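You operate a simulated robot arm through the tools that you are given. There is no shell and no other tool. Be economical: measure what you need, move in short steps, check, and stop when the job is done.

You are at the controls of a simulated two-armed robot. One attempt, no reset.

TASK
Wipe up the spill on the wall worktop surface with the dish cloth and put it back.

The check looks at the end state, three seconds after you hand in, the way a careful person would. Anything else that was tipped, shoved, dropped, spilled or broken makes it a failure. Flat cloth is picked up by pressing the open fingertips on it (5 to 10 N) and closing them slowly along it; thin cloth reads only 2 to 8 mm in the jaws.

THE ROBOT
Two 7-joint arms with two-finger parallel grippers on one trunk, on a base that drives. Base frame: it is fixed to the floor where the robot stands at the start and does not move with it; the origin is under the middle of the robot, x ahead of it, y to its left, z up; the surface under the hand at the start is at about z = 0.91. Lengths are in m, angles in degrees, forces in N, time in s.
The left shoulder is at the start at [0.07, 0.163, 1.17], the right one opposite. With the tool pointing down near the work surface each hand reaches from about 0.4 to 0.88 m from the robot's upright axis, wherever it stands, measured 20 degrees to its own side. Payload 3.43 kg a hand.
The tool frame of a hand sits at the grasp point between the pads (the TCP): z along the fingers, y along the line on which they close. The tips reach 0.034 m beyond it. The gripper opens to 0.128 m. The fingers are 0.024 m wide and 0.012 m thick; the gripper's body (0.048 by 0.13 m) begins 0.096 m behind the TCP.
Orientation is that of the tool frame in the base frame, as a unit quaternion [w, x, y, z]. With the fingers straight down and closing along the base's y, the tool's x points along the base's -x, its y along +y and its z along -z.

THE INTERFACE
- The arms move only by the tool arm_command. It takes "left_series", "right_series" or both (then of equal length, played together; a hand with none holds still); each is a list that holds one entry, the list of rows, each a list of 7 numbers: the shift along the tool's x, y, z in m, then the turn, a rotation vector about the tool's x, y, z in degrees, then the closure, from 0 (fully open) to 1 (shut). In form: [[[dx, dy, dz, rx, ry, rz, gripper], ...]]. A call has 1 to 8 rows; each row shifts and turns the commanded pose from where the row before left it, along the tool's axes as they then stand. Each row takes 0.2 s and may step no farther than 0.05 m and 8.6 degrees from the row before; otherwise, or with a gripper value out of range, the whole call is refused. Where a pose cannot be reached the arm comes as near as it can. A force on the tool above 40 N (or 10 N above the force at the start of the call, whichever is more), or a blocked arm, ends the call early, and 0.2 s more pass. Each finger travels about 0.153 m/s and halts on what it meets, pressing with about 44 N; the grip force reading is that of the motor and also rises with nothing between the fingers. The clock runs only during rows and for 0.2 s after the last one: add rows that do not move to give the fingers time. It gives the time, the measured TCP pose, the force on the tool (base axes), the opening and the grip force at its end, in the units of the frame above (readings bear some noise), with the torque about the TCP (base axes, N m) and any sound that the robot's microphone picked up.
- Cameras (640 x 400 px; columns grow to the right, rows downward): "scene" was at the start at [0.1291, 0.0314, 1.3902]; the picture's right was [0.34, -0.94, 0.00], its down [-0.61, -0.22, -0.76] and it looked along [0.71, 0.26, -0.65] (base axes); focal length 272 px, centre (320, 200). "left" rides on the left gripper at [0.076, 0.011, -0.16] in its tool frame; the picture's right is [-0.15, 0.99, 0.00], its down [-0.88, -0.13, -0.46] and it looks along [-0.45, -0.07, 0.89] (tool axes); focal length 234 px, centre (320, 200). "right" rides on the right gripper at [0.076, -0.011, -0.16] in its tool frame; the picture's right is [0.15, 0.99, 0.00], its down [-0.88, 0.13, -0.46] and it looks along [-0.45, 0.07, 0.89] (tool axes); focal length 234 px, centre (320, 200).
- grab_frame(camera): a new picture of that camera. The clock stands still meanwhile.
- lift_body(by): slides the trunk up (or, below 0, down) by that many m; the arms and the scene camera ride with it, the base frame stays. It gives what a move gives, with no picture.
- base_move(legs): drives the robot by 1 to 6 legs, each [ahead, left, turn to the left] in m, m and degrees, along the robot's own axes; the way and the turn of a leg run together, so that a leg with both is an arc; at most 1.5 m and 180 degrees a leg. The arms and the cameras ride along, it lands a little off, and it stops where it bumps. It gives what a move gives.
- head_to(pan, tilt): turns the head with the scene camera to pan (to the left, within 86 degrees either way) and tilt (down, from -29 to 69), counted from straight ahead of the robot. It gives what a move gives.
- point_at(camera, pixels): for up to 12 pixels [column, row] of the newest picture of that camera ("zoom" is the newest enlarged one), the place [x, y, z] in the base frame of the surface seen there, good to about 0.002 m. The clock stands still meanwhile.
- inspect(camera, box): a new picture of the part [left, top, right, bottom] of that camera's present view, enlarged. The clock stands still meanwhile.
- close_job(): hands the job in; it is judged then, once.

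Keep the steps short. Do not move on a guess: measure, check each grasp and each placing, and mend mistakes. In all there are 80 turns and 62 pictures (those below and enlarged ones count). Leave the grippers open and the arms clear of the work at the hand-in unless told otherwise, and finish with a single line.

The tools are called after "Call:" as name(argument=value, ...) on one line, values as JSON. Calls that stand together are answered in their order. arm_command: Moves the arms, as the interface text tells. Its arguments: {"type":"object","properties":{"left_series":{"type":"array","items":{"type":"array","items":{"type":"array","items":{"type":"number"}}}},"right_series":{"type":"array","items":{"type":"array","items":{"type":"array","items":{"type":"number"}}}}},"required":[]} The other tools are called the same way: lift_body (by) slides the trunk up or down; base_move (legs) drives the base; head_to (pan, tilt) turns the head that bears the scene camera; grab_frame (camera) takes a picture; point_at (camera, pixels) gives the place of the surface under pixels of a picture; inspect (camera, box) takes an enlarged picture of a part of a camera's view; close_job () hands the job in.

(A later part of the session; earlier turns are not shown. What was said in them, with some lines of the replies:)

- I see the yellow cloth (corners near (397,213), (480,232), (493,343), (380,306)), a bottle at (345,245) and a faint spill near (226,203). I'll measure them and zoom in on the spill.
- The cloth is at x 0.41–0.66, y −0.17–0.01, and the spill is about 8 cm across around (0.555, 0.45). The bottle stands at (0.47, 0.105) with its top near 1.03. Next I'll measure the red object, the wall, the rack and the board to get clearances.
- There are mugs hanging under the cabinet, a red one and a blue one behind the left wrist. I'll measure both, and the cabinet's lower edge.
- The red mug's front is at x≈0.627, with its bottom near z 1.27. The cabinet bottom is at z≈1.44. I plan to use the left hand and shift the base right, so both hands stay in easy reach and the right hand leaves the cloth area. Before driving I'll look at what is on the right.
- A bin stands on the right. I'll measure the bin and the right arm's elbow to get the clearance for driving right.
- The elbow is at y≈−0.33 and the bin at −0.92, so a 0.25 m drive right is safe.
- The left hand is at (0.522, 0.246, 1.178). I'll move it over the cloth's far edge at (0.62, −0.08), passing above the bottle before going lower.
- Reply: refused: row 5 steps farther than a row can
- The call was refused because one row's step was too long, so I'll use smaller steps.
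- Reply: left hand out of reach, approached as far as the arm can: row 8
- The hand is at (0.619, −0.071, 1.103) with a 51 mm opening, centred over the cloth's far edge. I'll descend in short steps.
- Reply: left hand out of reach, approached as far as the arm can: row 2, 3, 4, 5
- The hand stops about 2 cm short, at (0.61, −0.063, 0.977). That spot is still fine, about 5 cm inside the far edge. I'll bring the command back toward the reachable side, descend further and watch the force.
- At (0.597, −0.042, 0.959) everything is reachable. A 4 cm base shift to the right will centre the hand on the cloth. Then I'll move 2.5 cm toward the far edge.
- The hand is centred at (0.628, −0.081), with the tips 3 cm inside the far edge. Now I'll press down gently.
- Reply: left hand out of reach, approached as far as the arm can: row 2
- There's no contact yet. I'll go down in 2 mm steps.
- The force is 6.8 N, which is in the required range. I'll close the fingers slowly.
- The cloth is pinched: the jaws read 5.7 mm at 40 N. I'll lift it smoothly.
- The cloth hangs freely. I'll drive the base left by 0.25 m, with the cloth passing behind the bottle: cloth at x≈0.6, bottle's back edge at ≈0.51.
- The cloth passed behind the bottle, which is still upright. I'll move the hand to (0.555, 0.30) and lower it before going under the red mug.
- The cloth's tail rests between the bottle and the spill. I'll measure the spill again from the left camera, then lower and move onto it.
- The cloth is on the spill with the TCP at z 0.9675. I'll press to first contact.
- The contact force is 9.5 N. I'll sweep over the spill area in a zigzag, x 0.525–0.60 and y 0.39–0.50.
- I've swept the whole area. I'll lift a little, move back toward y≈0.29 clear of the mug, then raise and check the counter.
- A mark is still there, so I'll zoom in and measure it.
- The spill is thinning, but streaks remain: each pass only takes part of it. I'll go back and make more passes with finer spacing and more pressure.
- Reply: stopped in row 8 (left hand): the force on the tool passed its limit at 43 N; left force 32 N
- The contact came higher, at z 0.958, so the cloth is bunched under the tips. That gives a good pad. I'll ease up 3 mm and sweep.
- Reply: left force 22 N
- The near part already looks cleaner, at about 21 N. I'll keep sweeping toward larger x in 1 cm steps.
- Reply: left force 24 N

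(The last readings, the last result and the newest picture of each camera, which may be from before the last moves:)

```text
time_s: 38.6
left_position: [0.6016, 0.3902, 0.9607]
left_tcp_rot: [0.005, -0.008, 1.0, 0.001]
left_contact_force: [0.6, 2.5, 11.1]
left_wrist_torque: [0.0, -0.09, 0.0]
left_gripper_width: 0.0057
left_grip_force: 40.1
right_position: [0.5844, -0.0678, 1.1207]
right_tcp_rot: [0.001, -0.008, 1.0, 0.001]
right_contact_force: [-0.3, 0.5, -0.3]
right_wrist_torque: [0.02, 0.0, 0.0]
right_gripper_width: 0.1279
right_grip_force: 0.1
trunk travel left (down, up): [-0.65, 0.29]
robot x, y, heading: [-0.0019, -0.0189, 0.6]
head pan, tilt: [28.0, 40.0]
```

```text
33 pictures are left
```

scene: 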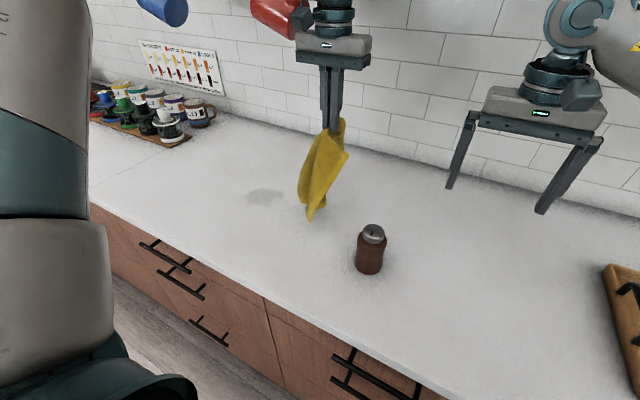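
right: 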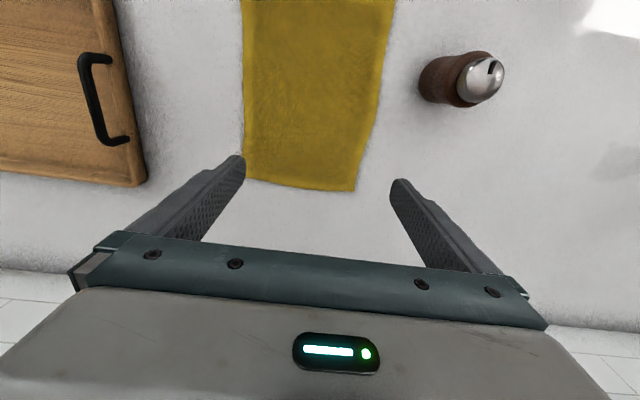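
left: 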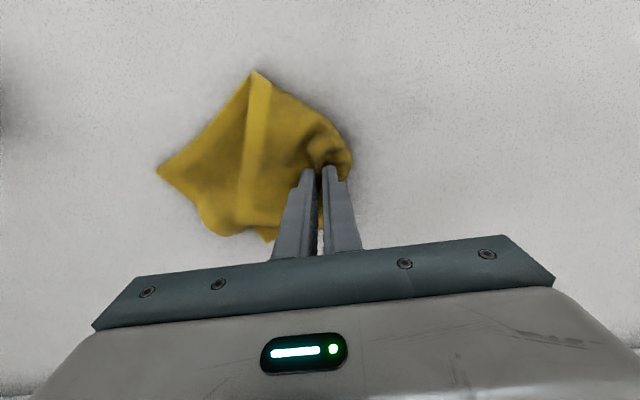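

It looks much cleaner. I'll slide the cloth off to the right along the counter and check with an enlarged view.

Call:
arm_command(left_series=[[[0.01, -0.035, 0, 0, 0, 0, 1], [0.01, -0.035, -0.003, 0, 0, 0, 1], [0.01, -0.03, -0.01, 0, 0, 0, 1], [0, 0, -0.02, 0, 0, 0, 1]]])

Call:
grab_frame(camera="scene")

Call:
inspect(camera="left", box=[340, 50, 580, 200])

Call:
inspect(camera="scene", box=[220, 165, 316, 225])

```text
time_s: 39.6
left_position: [0.5756, 0.2917, 0.9894]
left_tcp_rot: [0.005, -0.008, 1.0, 0.001]
left_contact_force: [-0.4, 0.0, -0.2]
left_wrist_torque: [-0.02, -0.02, -0.05]
left_gripper_width: 0.0057
left_grip_force: 40.5
right_position: [0.5838, -0.0662, 1.1207]
right_tcp_rot: [0.001, -0.009, 1.0, 0.0]
right_contact_force: [0.1, -0.1, 1.0]
right_wrist_torque: [0.03, -0.02, -0.01]
right_gripper_width: 0.1282
right_grip_force: 0.1
trunk travel left (down, up): [-0.65, 0.29]
robot x, y, heading: [-0.0005, -0.0244, 1.0]
head pan, tilt: [28.0, 40.0]
```

```text
32 pictures are left
```

scene: 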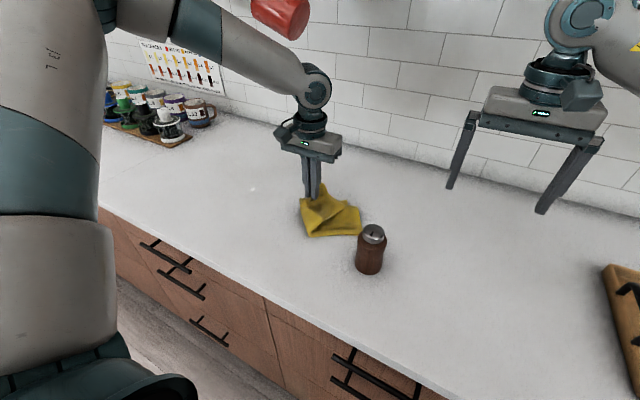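

```text
2.67 times, centred on (460, 125) of left
```

zoom: 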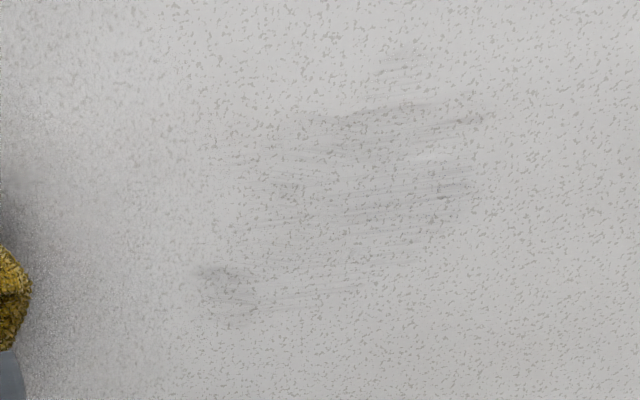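

```text
6.67 times, centred on (268, 195) of scene
```

zoom: 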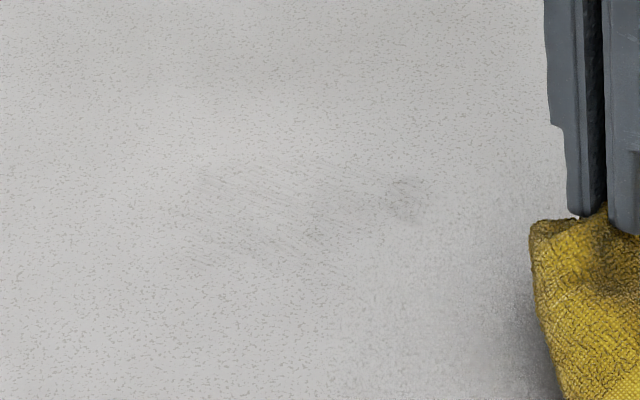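

Only a faint film is left, with a slightly darker spot near (0.588, 0.405). I'll do one more full pass, starting a little wider.

Call:
arm_command(left_series=[[[0.02, 0.03, 0.005, 0, 0, 0, 1], [0.02, 0.03, 0.01, 0, 0, 0, 1], [0.01, 0.02, 0.008, 0, 0, 0, 1], [0, 0, 0.005, 0, 0, 0, 1], [0, 0, 0.003, 0, 0, 0, 1], [0, 0, 0.003, 0, 0, 0, 1]]])

```text
time_s: 41.0
left_position: [0.5229, 0.3714, 0.9586]
left_tcp_rot: [0.006, -0.008, 1.0, 0.001]
left_contact_force: [1.4, 0.6, 7.3]
left_wrist_torque: [-0.01, -0.1, -0.05]
left_gripper_width: 0.0058
left_grip_force: 40.0
right_position: [0.585, -0.0657, 1.1206]
right_tcp_rot: [0.0, -0.009, 1.0, 0.001]
right_contact_force: [0.6, 0.0, -0.6]
right_wrist_torque: [-0.01, 0.01, 0.01]
right_gripper_width: 0.1278
right_grip_force: 0.1
trunk travel left (down, up): [-0.65, 0.29]
robot x, y, heading: [-0.0006, -0.025, 0.9]
head pan, tilt: [28.0, 40.0]
```

The force is 7 N. I'll add 3 mm of pressure and sweep.

Call:
arm_command(left_series=[[[0, 0.0, 0.003, 0, 0, 0, 1], [0, 0.045, 0, 0, 0, 0, 1], [0, 0.045, 0, 0, 0, 0, 1], [0, 0.045, 0, 0, 0, 0, 1], [-0.012, 0, 0, 0, 0, 0, 1], [0, -0.045, 0, 0, 0, 0, 1], [0, -0.045, 0, 0, 0, 0, 1], [0, -0.045, 0, 0, 0, 0, 1]]])

Call:
arm_command(left_series=[[[-0.012, 0, 0, 0, 0, 0, 1], [0, 0.045, 0, 0, 0, 0, 1], [0, 0.045, 0, 0, 0, 0, 1], [0, 0.045, 0, 0, 0, 0, 1], [-0.012, 0, 0, 0, 0, 0, 1], [0, -0.045, 0, 0, 0, 0, 1], [0, -0.045, 0, 0, 0, 0, 1], [0, -0.045, 0, 0, 0, 0, 1]]])

Call:
arm_command(left_series=[[[-0.01, 0, 0, 0, 0, 0, 1], [0, 0.045, 0, 0, 0, 0, 1], [0, 0.045, 0, 0, 0, 0, 1], [0, 0.045, 0, 0, 0, 0, 1], [-0.01, 0, 0, 0, 0, 0, 1], [0, -0.045, 0, 0, 0, 0, 1], [0, -0.045, 0, 0, 0, 0, 1], [0, -0.045, 0, 0, 0, 0, 1]]])

Call:
arm_command(left_series=[[[-0.01, 0, 0, 0, 0, 0, 1], [0, 0.045, 0, 0, 0, 0, 1], [0, 0.045, 0, 0, 0, 0, 1], [0, 0.045, 0, 0, 0, 0, 1], [-0.01, 0, 0, 0, 0, 0, 1], [0, -0.045, 0, 0, 0, 0, 1], [0, -0.045, 0, 0, 0, 0, 1], [0, -0.045, 0, 0, 0, 0, 1]]])

Call:
arm_command(left_series=[[[0.01, 0.03, 0, 0, 0, 0, 1], [0.01, -0.02, 0, 0, 0, 0, 1], [0.01, -0.045, 0, 0, 0, 0, 1], [0.01, -0.045, -0.01, 0, 0, 0, 1], [0, 0, -0.02, 0, 0, 0, 1]]])

Call:
inspect(camera="left", box=[340, 50, 580, 200])

Call:
inspect(camera="scene", box=[220, 165, 316, 225])

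```text
time_s: 42.8
left_position: [0.537, 0.3704, 0.9553]
left_tcp_rot: [0.004, -0.008, 1.0, 0.002]
left_contact_force: [-0.3, 3.2, 11.9]
left_wrist_torque: [0.03, -0.01, -0.03]
left_gripper_width: 0.0056
left_grip_force: 40.2
right_position: [0.5849, -0.0676, 1.1189]
right_tcp_rot: [0.0, -0.009, 1.0, 0.001]
right_contact_force: [0.0, -0.6, -0.4]
right_wrist_torque: [0.03, 0.04, -0.01]
right_gripper_width: 0.128
right_grip_force: 0.2
trunk travel left (down, up): [-0.65, 0.29]
robot x, y, heading: [-0.0018, -0.0258, 1.3]
head pan, tilt: [28.0, 40.0]
```

```text
time_s: 44.6
left_position: [0.557, 0.3755, 0.955]
left_tcp_rot: [0.005, -0.009, 1.0, 0.002]
left_contact_force: [-0.4, 4.5, 17.4]
left_wrist_torque: [0.04, -0.02, 0.0]
left_gripper_width: 0.0061
left_grip_force: 40.1
right_position: [0.5842, -0.0676, 1.1198]
right_tcp_rot: [0.001, -0.009, 1.0, 0.001]
right_contact_force: [-1.2, -1.3, -0.2]
right_wrist_torque: [0.06, 0.03, 0.02]
right_gripper_width: 0.1279
right_grip_force: 0.1
trunk travel left (down, up): [-0.65, 0.29]
robot x, y, heading: [0.0022, -0.0217, 1.3]
head pan, tilt: [28.0, 40.0]
```

```text
time_s: 46.4
left_position: [0.5806, 0.3721, 0.954]
left_tcp_rot: [0.005, -0.008, 1.0, 0.002]
left_contact_force: [-1.1, 4.5, 17.8]
left_wrist_torque: [0.08, -0.01, -0.05]
left_gripper_width: 0.0059
left_grip_force: 40.2
right_position: [0.584, -0.0671, 1.12]
right_tcp_rot: [0.0, -0.009, 1.0, 0.001]
right_contact_force: [0.2, -0.8, 0.5]
right_wrist_torque: [0.01, 0.0, -0.01]
right_gripper_width: 0.1281
right_grip_force: 0.0
trunk travel left (down, up): [-0.65, 0.29]
robot x, y, heading: [-0.0004, -0.0259, 1.0]
head pan, tilt: [28.0, 40.0]
```

```text
time_s: 48.2
left_position: [0.6009, 0.3684, 0.9539]
left_tcp_rot: [0.006, -0.009, 1.0, 0.002]
left_contact_force: [0.9, 4.1, 18.3]
left_wrist_torque: [0.07, -0.04, -0.03]
left_gripper_width: 0.0058
left_grip_force: 40.9
right_position: [0.5837, -0.0673, 1.122]
right_tcp_rot: [0.0, -0.008, 1.0, 0.0]
right_contact_force: [-0.7, 0.4, -0.1]
right_wrist_torque: [0.04, 0.0, 0.0]
right_gripper_width: 0.1281
right_grip_force: 0.0
trunk travel left (down, up): [-0.65, 0.29]
robot x, y, heading: [-0.0045, -0.023, 0.5]
head pan, tilt: [28.0, 40.0]
```

```text
time_s: 49.4
left_position: [0.5597, 0.2908, 0.9845]
left_tcp_rot: [0.005, -0.008, 1.0, 0.001]
left_contact_force: [-0.4, -0.2, -0.8]
left_wrist_torque: [0.0, -0.02, -0.05]
left_gripper_width: 0.0058
left_grip_force: 40.0
right_position: [0.5834, -0.0661, 1.1202]
right_tcp_rot: [0.0, -0.009, 1.0, 0.0]
right_contact_force: [0.4, -0.1, 0.2]
right_wrist_torque: [-0.03, -0.03, -0.04]
right_gripper_width: 0.1281
right_grip_force: 0.0
trunk travel left (down, up): [-0.65, 0.29]
robot x, y, heading: [-0.002, -0.0219, 0.7]
head pan, tilt: [28.0, 40.0]
```

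```text
2.67 times, centred on (460, 125) of left
```

zoom: 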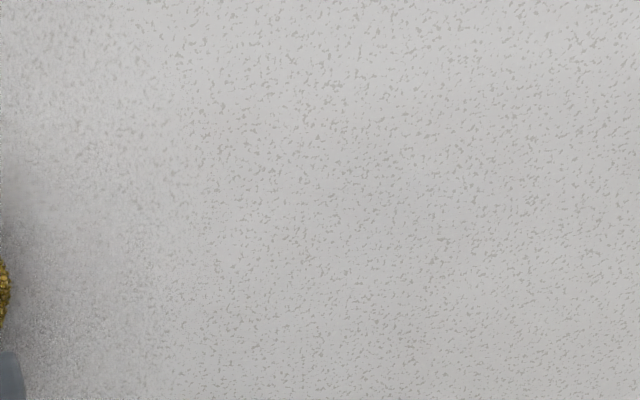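

```text
6.67 times, centred on (268, 195) of scene
```

zoom: 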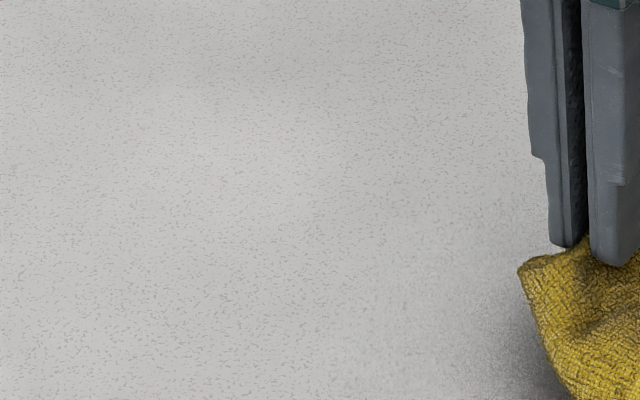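

The counter is clean. Now I'll lift the cloth straight up, easing it away from the bottle, to get ready to carry it back.

Call:
arm_command(left_series=[[[-0.01, 0, -0.02, 0, 0, 0, 1], [-0.01, 0, -0.03, 0, 0, 0, 1], [-0.01, -0.01, -0.03, 0, 0, 0, 1], [-0.01, -0.01, -0.03, 0, 0, 0, 1], [-0.005, -0.01, -0.03, 0, 0, 0, 1], [-0.005, -0.01, -0.03, 0, 0, 0, 1], [0, 0, -0.015, 0, 0, 0, 1], [0, 0, 0, 0, 0, 0, 1]]])

Call:
head_to(pan=10, tilt=40)

Call:
grab_frame(camera="scene")

```text
time_s: 51.2
left_position: [0.6089, 0.2528, 1.165]
left_tcp_rot: [-0.001, -0.007, 1.0, 0.002]
left_contact_force: [-0.1, -0.5, -0.1]
left_wrist_torque: [-0.01, 0.04, -0.01]
left_gripper_width: 0.0059
left_grip_force: 39.7
right_position: [0.5852, -0.0671, 1.1191]
right_tcp_rot: [0.0, -0.01, 1.0, 0.0]
right_contact_force: [-0.4, 0.0, -0.8]
right_wrist_torque: [-0.04, -0.01, -0.01]
right_gripper_width: 0.128
right_grip_force: 0.1
trunk travel left (down, up): [-0.65, 0.29]
robot x, y, heading: [-0.0034, -0.0242, 1.0]
head pan, tilt: [28.0, 40.0]
```

```text
time_s: 52.0
left_position: [0.6071, 0.2518, 1.1667]
left_tcp_rot: [-0.002, -0.007, 1.0, 0.003]
left_contact_force: [-0.3, -0.6, -0.2]
left_wrist_torque: [-0.04, 0.05, -0.01]
left_gripper_width: 0.0058
left_grip_force: 40.1
right_position: [0.5848, -0.0655, 1.1193]
right_tcp_rot: [0.0, -0.008, 1.0, 0.001]
right_contact_force: [0.2, 0.2, 0.3]
right_wrist_torque: [-0.04, -0.01, 0.01]
right_gripper_width: 0.128
right_grip_force: 0.1
trunk travel left (down, up): [-0.65, 0.29]
robot x, y, heading: [-0.0051, -0.0219, 1.0]
head pan, tilt: [10.0, 40.0]
```

```text
27 pictures are left
```

scene: 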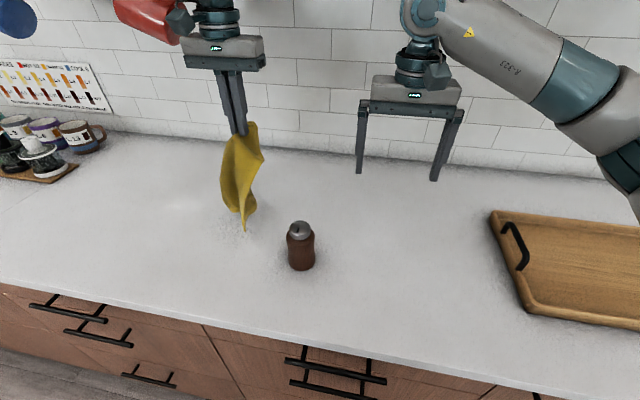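

The cloth is clear of the bottle. I'll drive right 0.33 m and correct the heading by −1°, which brings the left hand to y≈−0.08.

Call:
base_move(legs=[[0, -0.33, -1]])

Call:
grab_frame(camera="scene")

```text
time_s: 54.2
left_position: [0.6189, -0.0727, 1.1636]
left_tcp_rot: [0.0, -0.001, 1.0, -0.001]
left_contact_force: [-0.1, -0.1, -1.0]
left_wrist_torque: [0.03, 0.02, 0.01]
left_gripper_width: 0.0056
left_grip_force: 40.2
right_position: [0.5886, -0.3939, 1.1196]
right_tcp_rot: [-0.002, 0.0, 1.0, -0.004]
right_contact_force: [-1.2, 0.4, 0.3]
right_wrist_torque: [0.03, -0.03, 0.0]
right_gripper_width: 0.1282
right_grip_force: 0.1
trunk travel left (down, up): [-0.65, 0.29]
robot x, y, heading: [-0.0004, -0.3484, -0.0]
head pan, tilt: [10.0, 40.0]
```

```text
26 pictures are left
```

scene: 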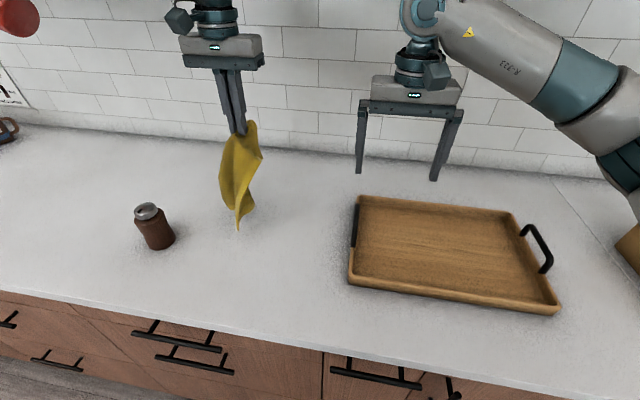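

The hand is at y −0.073. I'll pull it back toward me to x≈0.42, so the near edge can land first, and let the swing settle.

Call:
arm_command(left_series=[[[0.03, 0, 0, 0, 0, 0, 1], [0.035, 0, 0, 0, 0, 0, 1], [0.035, -0.003, 0, 0, 0, 0, 1], [0.035, -0.003, 0, 0, 0, 0, 1], [0.035, 0, 0, 0, 0, 0, 1], [0.03, 0, 0, 0, 0, 0, 1], [0, 0, 0, 0, 0, 0, 1], [0, 0, 0, 0, 0, 0, 1]]])

Call:
grab_frame(camera="scene")

```text
time_s: 56.0
left_position: [0.417, -0.0854, 1.1661]
left_tcp_rot: [0.002, -0.002, 1.0, 0.002]
left_contact_force: [-0.1, -0.3, 0.0]
left_wrist_torque: [0.0, -0.01, 0.0]
left_gripper_width: 0.0059
left_grip_force: 39.8
right_position: [0.5868, -0.4013, 1.1216]
right_tcp_rot: [0.001, 0.0, 1.0, 0.0]
right_contact_force: [-0.5, -0.3, 0.5]
right_wrist_torque: [0.0, 0.05, -0.01]
right_gripper_width: 0.1279
right_grip_force: 0.1
trunk travel left (down, up): [-0.65, 0.29]
robot x, y, heading: [0.0035, -0.3509, -0.0]
head pan, tilt: [10.0, 40.0]
```

```text
25 pictures are left
```

scene: 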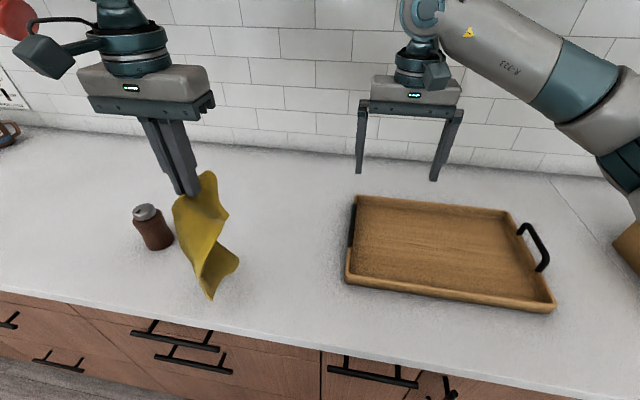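

The cloth hangs with its tail near x≈0.42. I'll lower until the tail lands, then move forward and down so it lays out behind the hand.

Call:
arm_command(left_series=[[[0, 0, 0.025, 0, 0, 0, 1], [0, 0, 0.025, 0, 0, 0, 1], [-0.02, 0, 0.015, 0, 0, 0, 1], [-0.03, 0, 0.015, 0, 0, 0, 1], [-0.03, 0, 0.02, 0, 0, 0, 1], [-0.03, 0, 0.02, 0, 0, 0, 1], [-0.03, 0, 0.02, 0, 0, 0, 1]]])

Call:
grab_frame(camera="scene")

```text
time_s: 57.6
left_position: [0.5595, -0.0864, 1.0242]
left_tcp_rot: [0.001, -0.002, 1.0, 0.001]
left_contact_force: [0.1, 0.2, -0.7]
left_wrist_torque: [0.0, 0.0, -0.01]
left_gripper_width: 0.0059
left_grip_force: 40.1
right_position: [0.5882, -0.4003, 1.1188]
right_tcp_rot: [-0.001, 0.0, 1.0, 0.001]
right_contact_force: [0.3, 0.7, 0.4]
right_wrist_torque: [0.01, 0.0, 0.0]
right_gripper_width: 0.1282
right_grip_force: 0.1
trunk travel left (down, up): [-0.65, 0.29]
robot x, y, heading: [-0.002, -0.3494, -0.3]
head pan, tilt: [10.0, 40.0]
```

```text
24 pictures are left
```

scene: 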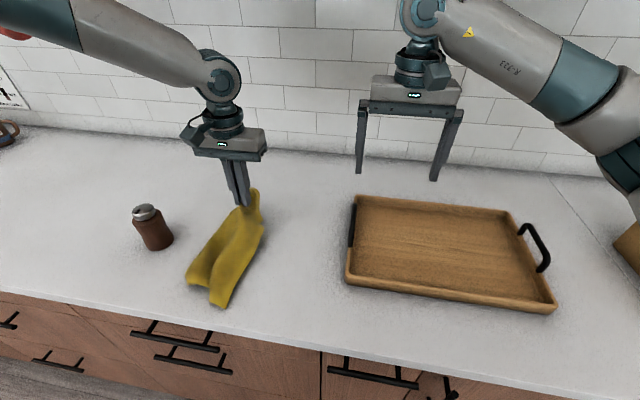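

It is laying out lengthwise. I'll continue to x≈0.635 and down to just above the surface.

Call:
arm_command(left_series=[[[-0.02, 0.002, 0.018, 0, 0, 0, 1], [-0.02, 0.002, 0.018, 0, 0, 0, 1], [-0.02, 0.002, 0.016, 0, 0, 0, 1], [-0.01, 0.0, 0.012, 0, 0, 0, 1], [-0.005, 0, 0.005, 0, 0, 0, 1]]])

Call:
grab_frame(camera="scene")

Call:
grab_frame(camera="left")

```text
time_s: 58.8
left_position: [0.6322, -0.0812, 0.9602]
left_tcp_rot: [0.0, -0.001, 1.0, 0.002]
left_contact_force: [-0.8, 0.8, 1.8]
left_wrist_torque: [-0.02, 0.01, -0.03]
left_gripper_width: 0.0059
left_grip_force: 40.0
right_position: [0.5853, -0.4019, 1.1199]
right_tcp_rot: [0.0, 0.0, 1.0, 0.0]
right_contact_force: [-0.8, 0.4, -0.6]
right_wrist_torque: [-0.03, -0.02, -0.02]
right_gripper_width: 0.1278
right_grip_force: 0.0
trunk travel left (down, up): [-0.65, 0.29]
robot x, y, heading: [0.0014, -0.3452, 0.1]
head pan, tilt: [10.0, 40.0]
```

```text
23 pictures are left
```

scene: 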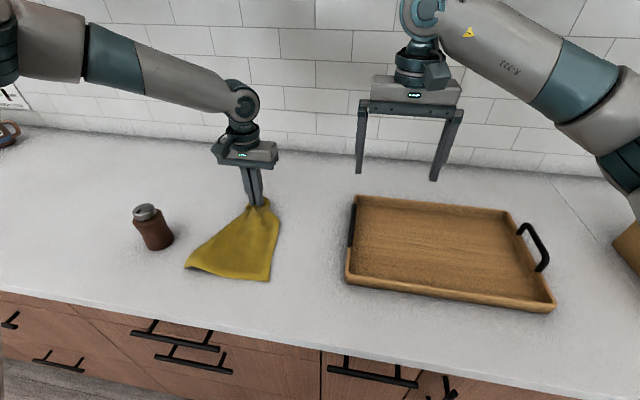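

```text
22 pictures are left
```

left: 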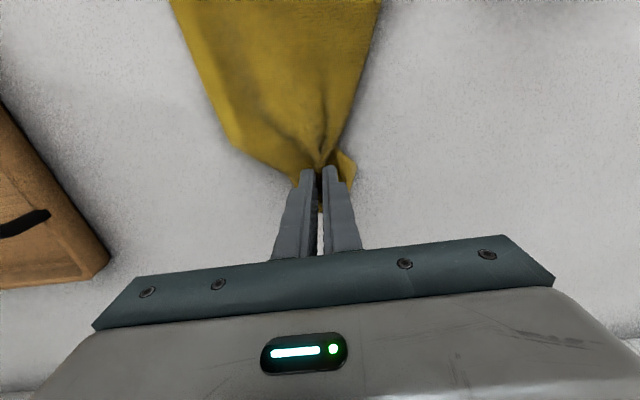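

The cloth lies spread out. I'll measure its outline before letting go.

Call:
point_at(camera="scene", pixels=[[188, 265], [267, 278], [275, 220], [225, 230], [238, 250], [230, 272]])

```text
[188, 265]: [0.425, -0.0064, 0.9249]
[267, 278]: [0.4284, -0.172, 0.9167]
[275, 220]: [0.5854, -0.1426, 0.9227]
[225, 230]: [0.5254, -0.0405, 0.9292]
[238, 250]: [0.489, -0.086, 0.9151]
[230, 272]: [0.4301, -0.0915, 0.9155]
```

It's within about 2 cm of the original outline, near edge at x≈0.427 against 0.406. I'll lower lightly onto the counter and open slowly so the pinched edge spreads again.

Call:
arm_command(left_series=[[[0, 0, 0.005, 0, 0, 0, 1], [0.003, 0, 0.004, 0, 0, 0, 1], [0.003, 0, 0.002, 0, 0, 0, 1], [0.003, 0, 0, 0, 0, 0, 0.95], [0, 0, 0, 0, 0, 0, 0.85], [0, 0, 0, 0, 0, 0, 0.75], [0, 0, 0, 0, 0, 0, 0.65], [0, 0, 0, 0, 0, 0, 0.6]]])

Call:
grab_frame(camera="left")

```text
time_s: 60.1
left_position: [0.6233, -0.0805, 0.9519]
left_tcp_rot: [0.004, -0.002, 1.0, 0.004]
left_contact_force: [-3.9, 3.3, 20.8]
left_wrist_torque: [-0.28, 0.24, -0.12]
left_gripper_width: 0.0296
left_grip_force: 0.1
right_position: [0.5863, -0.4012, 1.1214]
right_tcp_rot: [0.001, -0.002, 1.0, 0.0]
right_contact_force: [0.5, 0.7, 0.7]
right_wrist_torque: [-0.02, 0.03, -0.02]
right_gripper_width: 0.1284
right_grip_force: 0.1
trunk travel left (down, up): [-0.65, 0.29]
robot x, y, heading: [-0.0008, -0.3495, -0.1]
head pan, tilt: [10.0, 40.0]
stopped in row 6 (left hand): the force on the tool passed its limit at 44 N (the readings are from after the stop); the commanded pose is now the measured one
```

```text
21 pictures are left
```

left: 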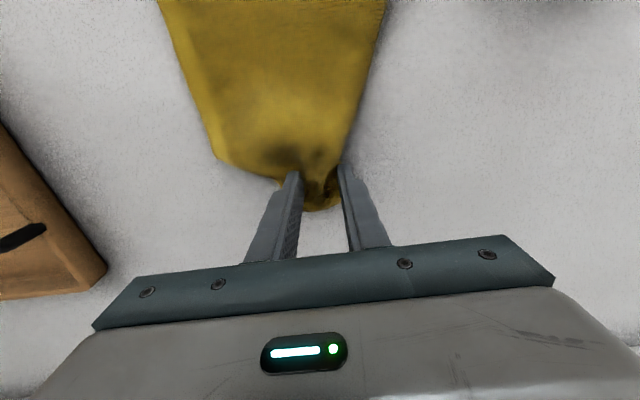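

The grip has let go, and part of the far flap is tucked under. I'll ease up 5 mm, open a little more, and rise clear to look.

Call:
arm_command(left_series=[[[0, 0, -0.004, 0, 0, 0, 0.75], [0, 0, -0.004, 0, 0, 0, 0.65], [0, 0, -0.005, 0, 0, 0, 0.6], [0, 0, -0.02, 0, 0, 0, 0.6], [0, 0, -0.03, 0, 0, 0, 0.6], [0, 0, -0.04, 0, 0, 0, 0.6]]])

Call:
grab_frame(camera="left")

Call:
inspect(camera="scene", box=[160, 180, 320, 300])

```text
time_s: 61.5
left_position: [0.6236, -0.0786, 1.0509]
left_tcp_rot: [0.002, -0.002, 1.0, 0.003]
left_contact_force: [-0.5, -0.2, -0.9]
left_wrist_torque: [0.03, -0.02, 0.0]
left_gripper_width: 0.0512
left_grip_force: 0.2
right_position: [0.5859, -0.4009, 1.1214]
right_tcp_rot: [0.0, 0.0, 1.0, 0.0]
right_contact_force: [-0.2, -0.2, 0.3]
right_wrist_torque: [-0.04, 0.01, -0.01]
right_gripper_width: 0.1279
right_grip_force: 0.0
trunk travel left (down, up): [-0.65, 0.29]
robot x, y, heading: [0.0004, -0.3526, 0.1]
head pan, tilt: [10.0, 40.0]
```

```text
20 pictures are left
```

left: 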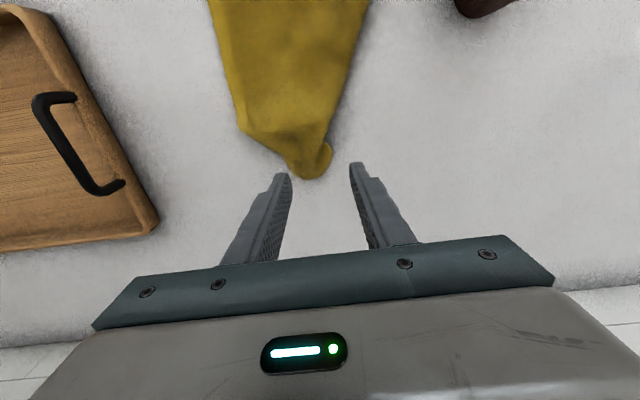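

```text
3.33 times, centred on (240, 240) of scene
```

zoom: 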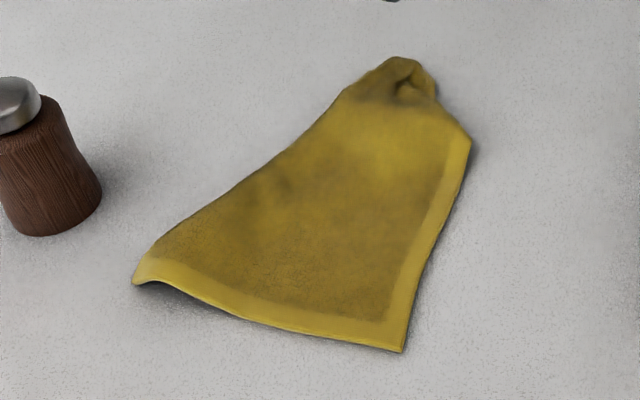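

The cloth is back on its place and flat, with only the far corners slightly tucked. I'll raise the left hand clear, open it fully, and take a last look at the whole counter.

Call:
arm_command(left_series=[[[0.01, 0, -0.03, 0, 0, 0, 0.4], [0.015, 0, -0.03, 0, 0, 0, 0.2], [0.02, 0, -0.03, 0, 0, 0, 0], [0.02, 0.02, -0.03, 0, 0, 0, 0], [0.02, 0.04, 0, 0, 0, 0, 0], [0.01, 0.045, 0, 0, 0, 0, 0], [0.01, 0.045, 0, 0, 0, 0, 0], [0, 0.045, 0, 0, 0, 0, 0]]])

Call:
head_to(pan=25, tilt=35)

Call:
grab_frame(camera="scene")

Call:
grab_frame(camera="left")

```text
time_s: 63.3
left_position: [0.5178, 0.1144, 1.1724]
left_tcp_rot: [0.001, -0.002, 1.0, 0.001]
left_contact_force: [0.6, 0.0, 0.2]
left_wrist_torque: [-0.02, 0.01, -0.03]
left_gripper_width: 0.128
left_grip_force: 0.0
right_position: [0.5872, -0.3997, 1.1204]
right_tcp_rot: [0.0, 0.0, 1.0, 0.0]
right_contact_force: [0.1, 0.9, -0.2]
right_wrist_torque: [-0.01, 0.01, 0.01]
right_gripper_width: 0.1278
right_grip_force: 0.2
trunk travel left (down, up): [-0.65, 0.29]
robot x, y, heading: [0.0015, -0.3454, 0.0]
head pan, tilt: [10.0, 40.0]
```

```text
time_s: 64.1
left_position: [0.5185, 0.1116, 1.1742]
left_tcp_rot: [0.002, -0.001, 1.0, 0.003]
left_contact_force: [-0.4, 0.4, -0.4]
left_wrist_torque: [-0.01, -0.05, 0.0]
left_gripper_width: 0.1282
left_grip_force: 0.0
right_position: [0.5855, -0.402, 1.121]
right_tcp_rot: [0.0, 0.0, 1.0, 0.0]
right_contact_force: [0.4, 0.6, -0.1]
right_wrist_torque: [-0.01, -0.03, -0.01]
right_gripper_width: 0.128
right_grip_force: 0.0
trunk travel left (down, up): [-0.65, 0.29]
robot x, y, heading: [0.0027, -0.3469, 0.0]
head pan, tilt: [25.0, 35.0]
```

```text
18 pictures are left
```

scene: 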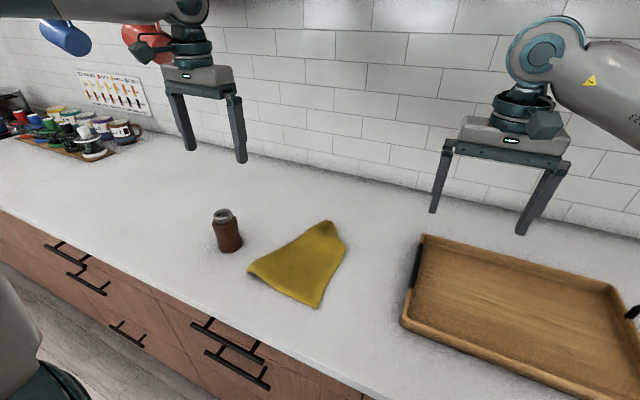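

```text
17 pictures are left
```

left: 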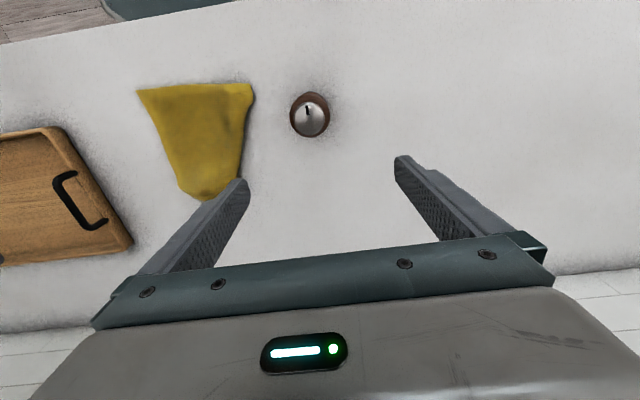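

The bottle, tray, mugs and rack all look undisturbed. I'll confirm the bottle's position and zoom in once more on the wiped area.

Call:
point_at(camera="scene", pixels=[[224, 214], [228, 246], [254, 268], [318, 303], [340, 245], [325, 225], [300, 265], [165, 200]])

Call:
inspect(camera="scene", box=[110, 160, 222, 230])

```text
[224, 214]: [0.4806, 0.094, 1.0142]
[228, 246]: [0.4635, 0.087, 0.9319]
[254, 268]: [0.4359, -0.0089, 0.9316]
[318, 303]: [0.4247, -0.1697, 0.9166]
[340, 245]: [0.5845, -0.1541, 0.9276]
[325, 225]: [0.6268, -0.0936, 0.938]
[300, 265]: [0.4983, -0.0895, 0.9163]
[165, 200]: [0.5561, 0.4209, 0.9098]
```

```text
5.71 times, centred on (166, 195) of scene
```

zoom: 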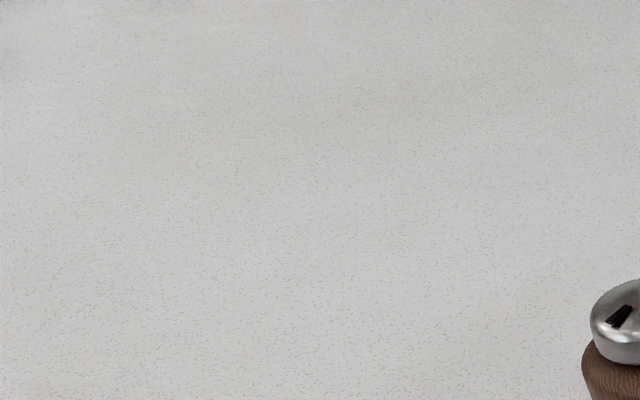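

The wiped area is clean, the bottle hasn't moved, the cloth is back in its place, and both grippers are open and clear. I'm handing in.

Call:
close_job()

```text
The job is handed in.
```

The spill is wiped up, and the dish cloth is back within about 2 cm of where it lay, flat except for its far corners, which are tucked under.
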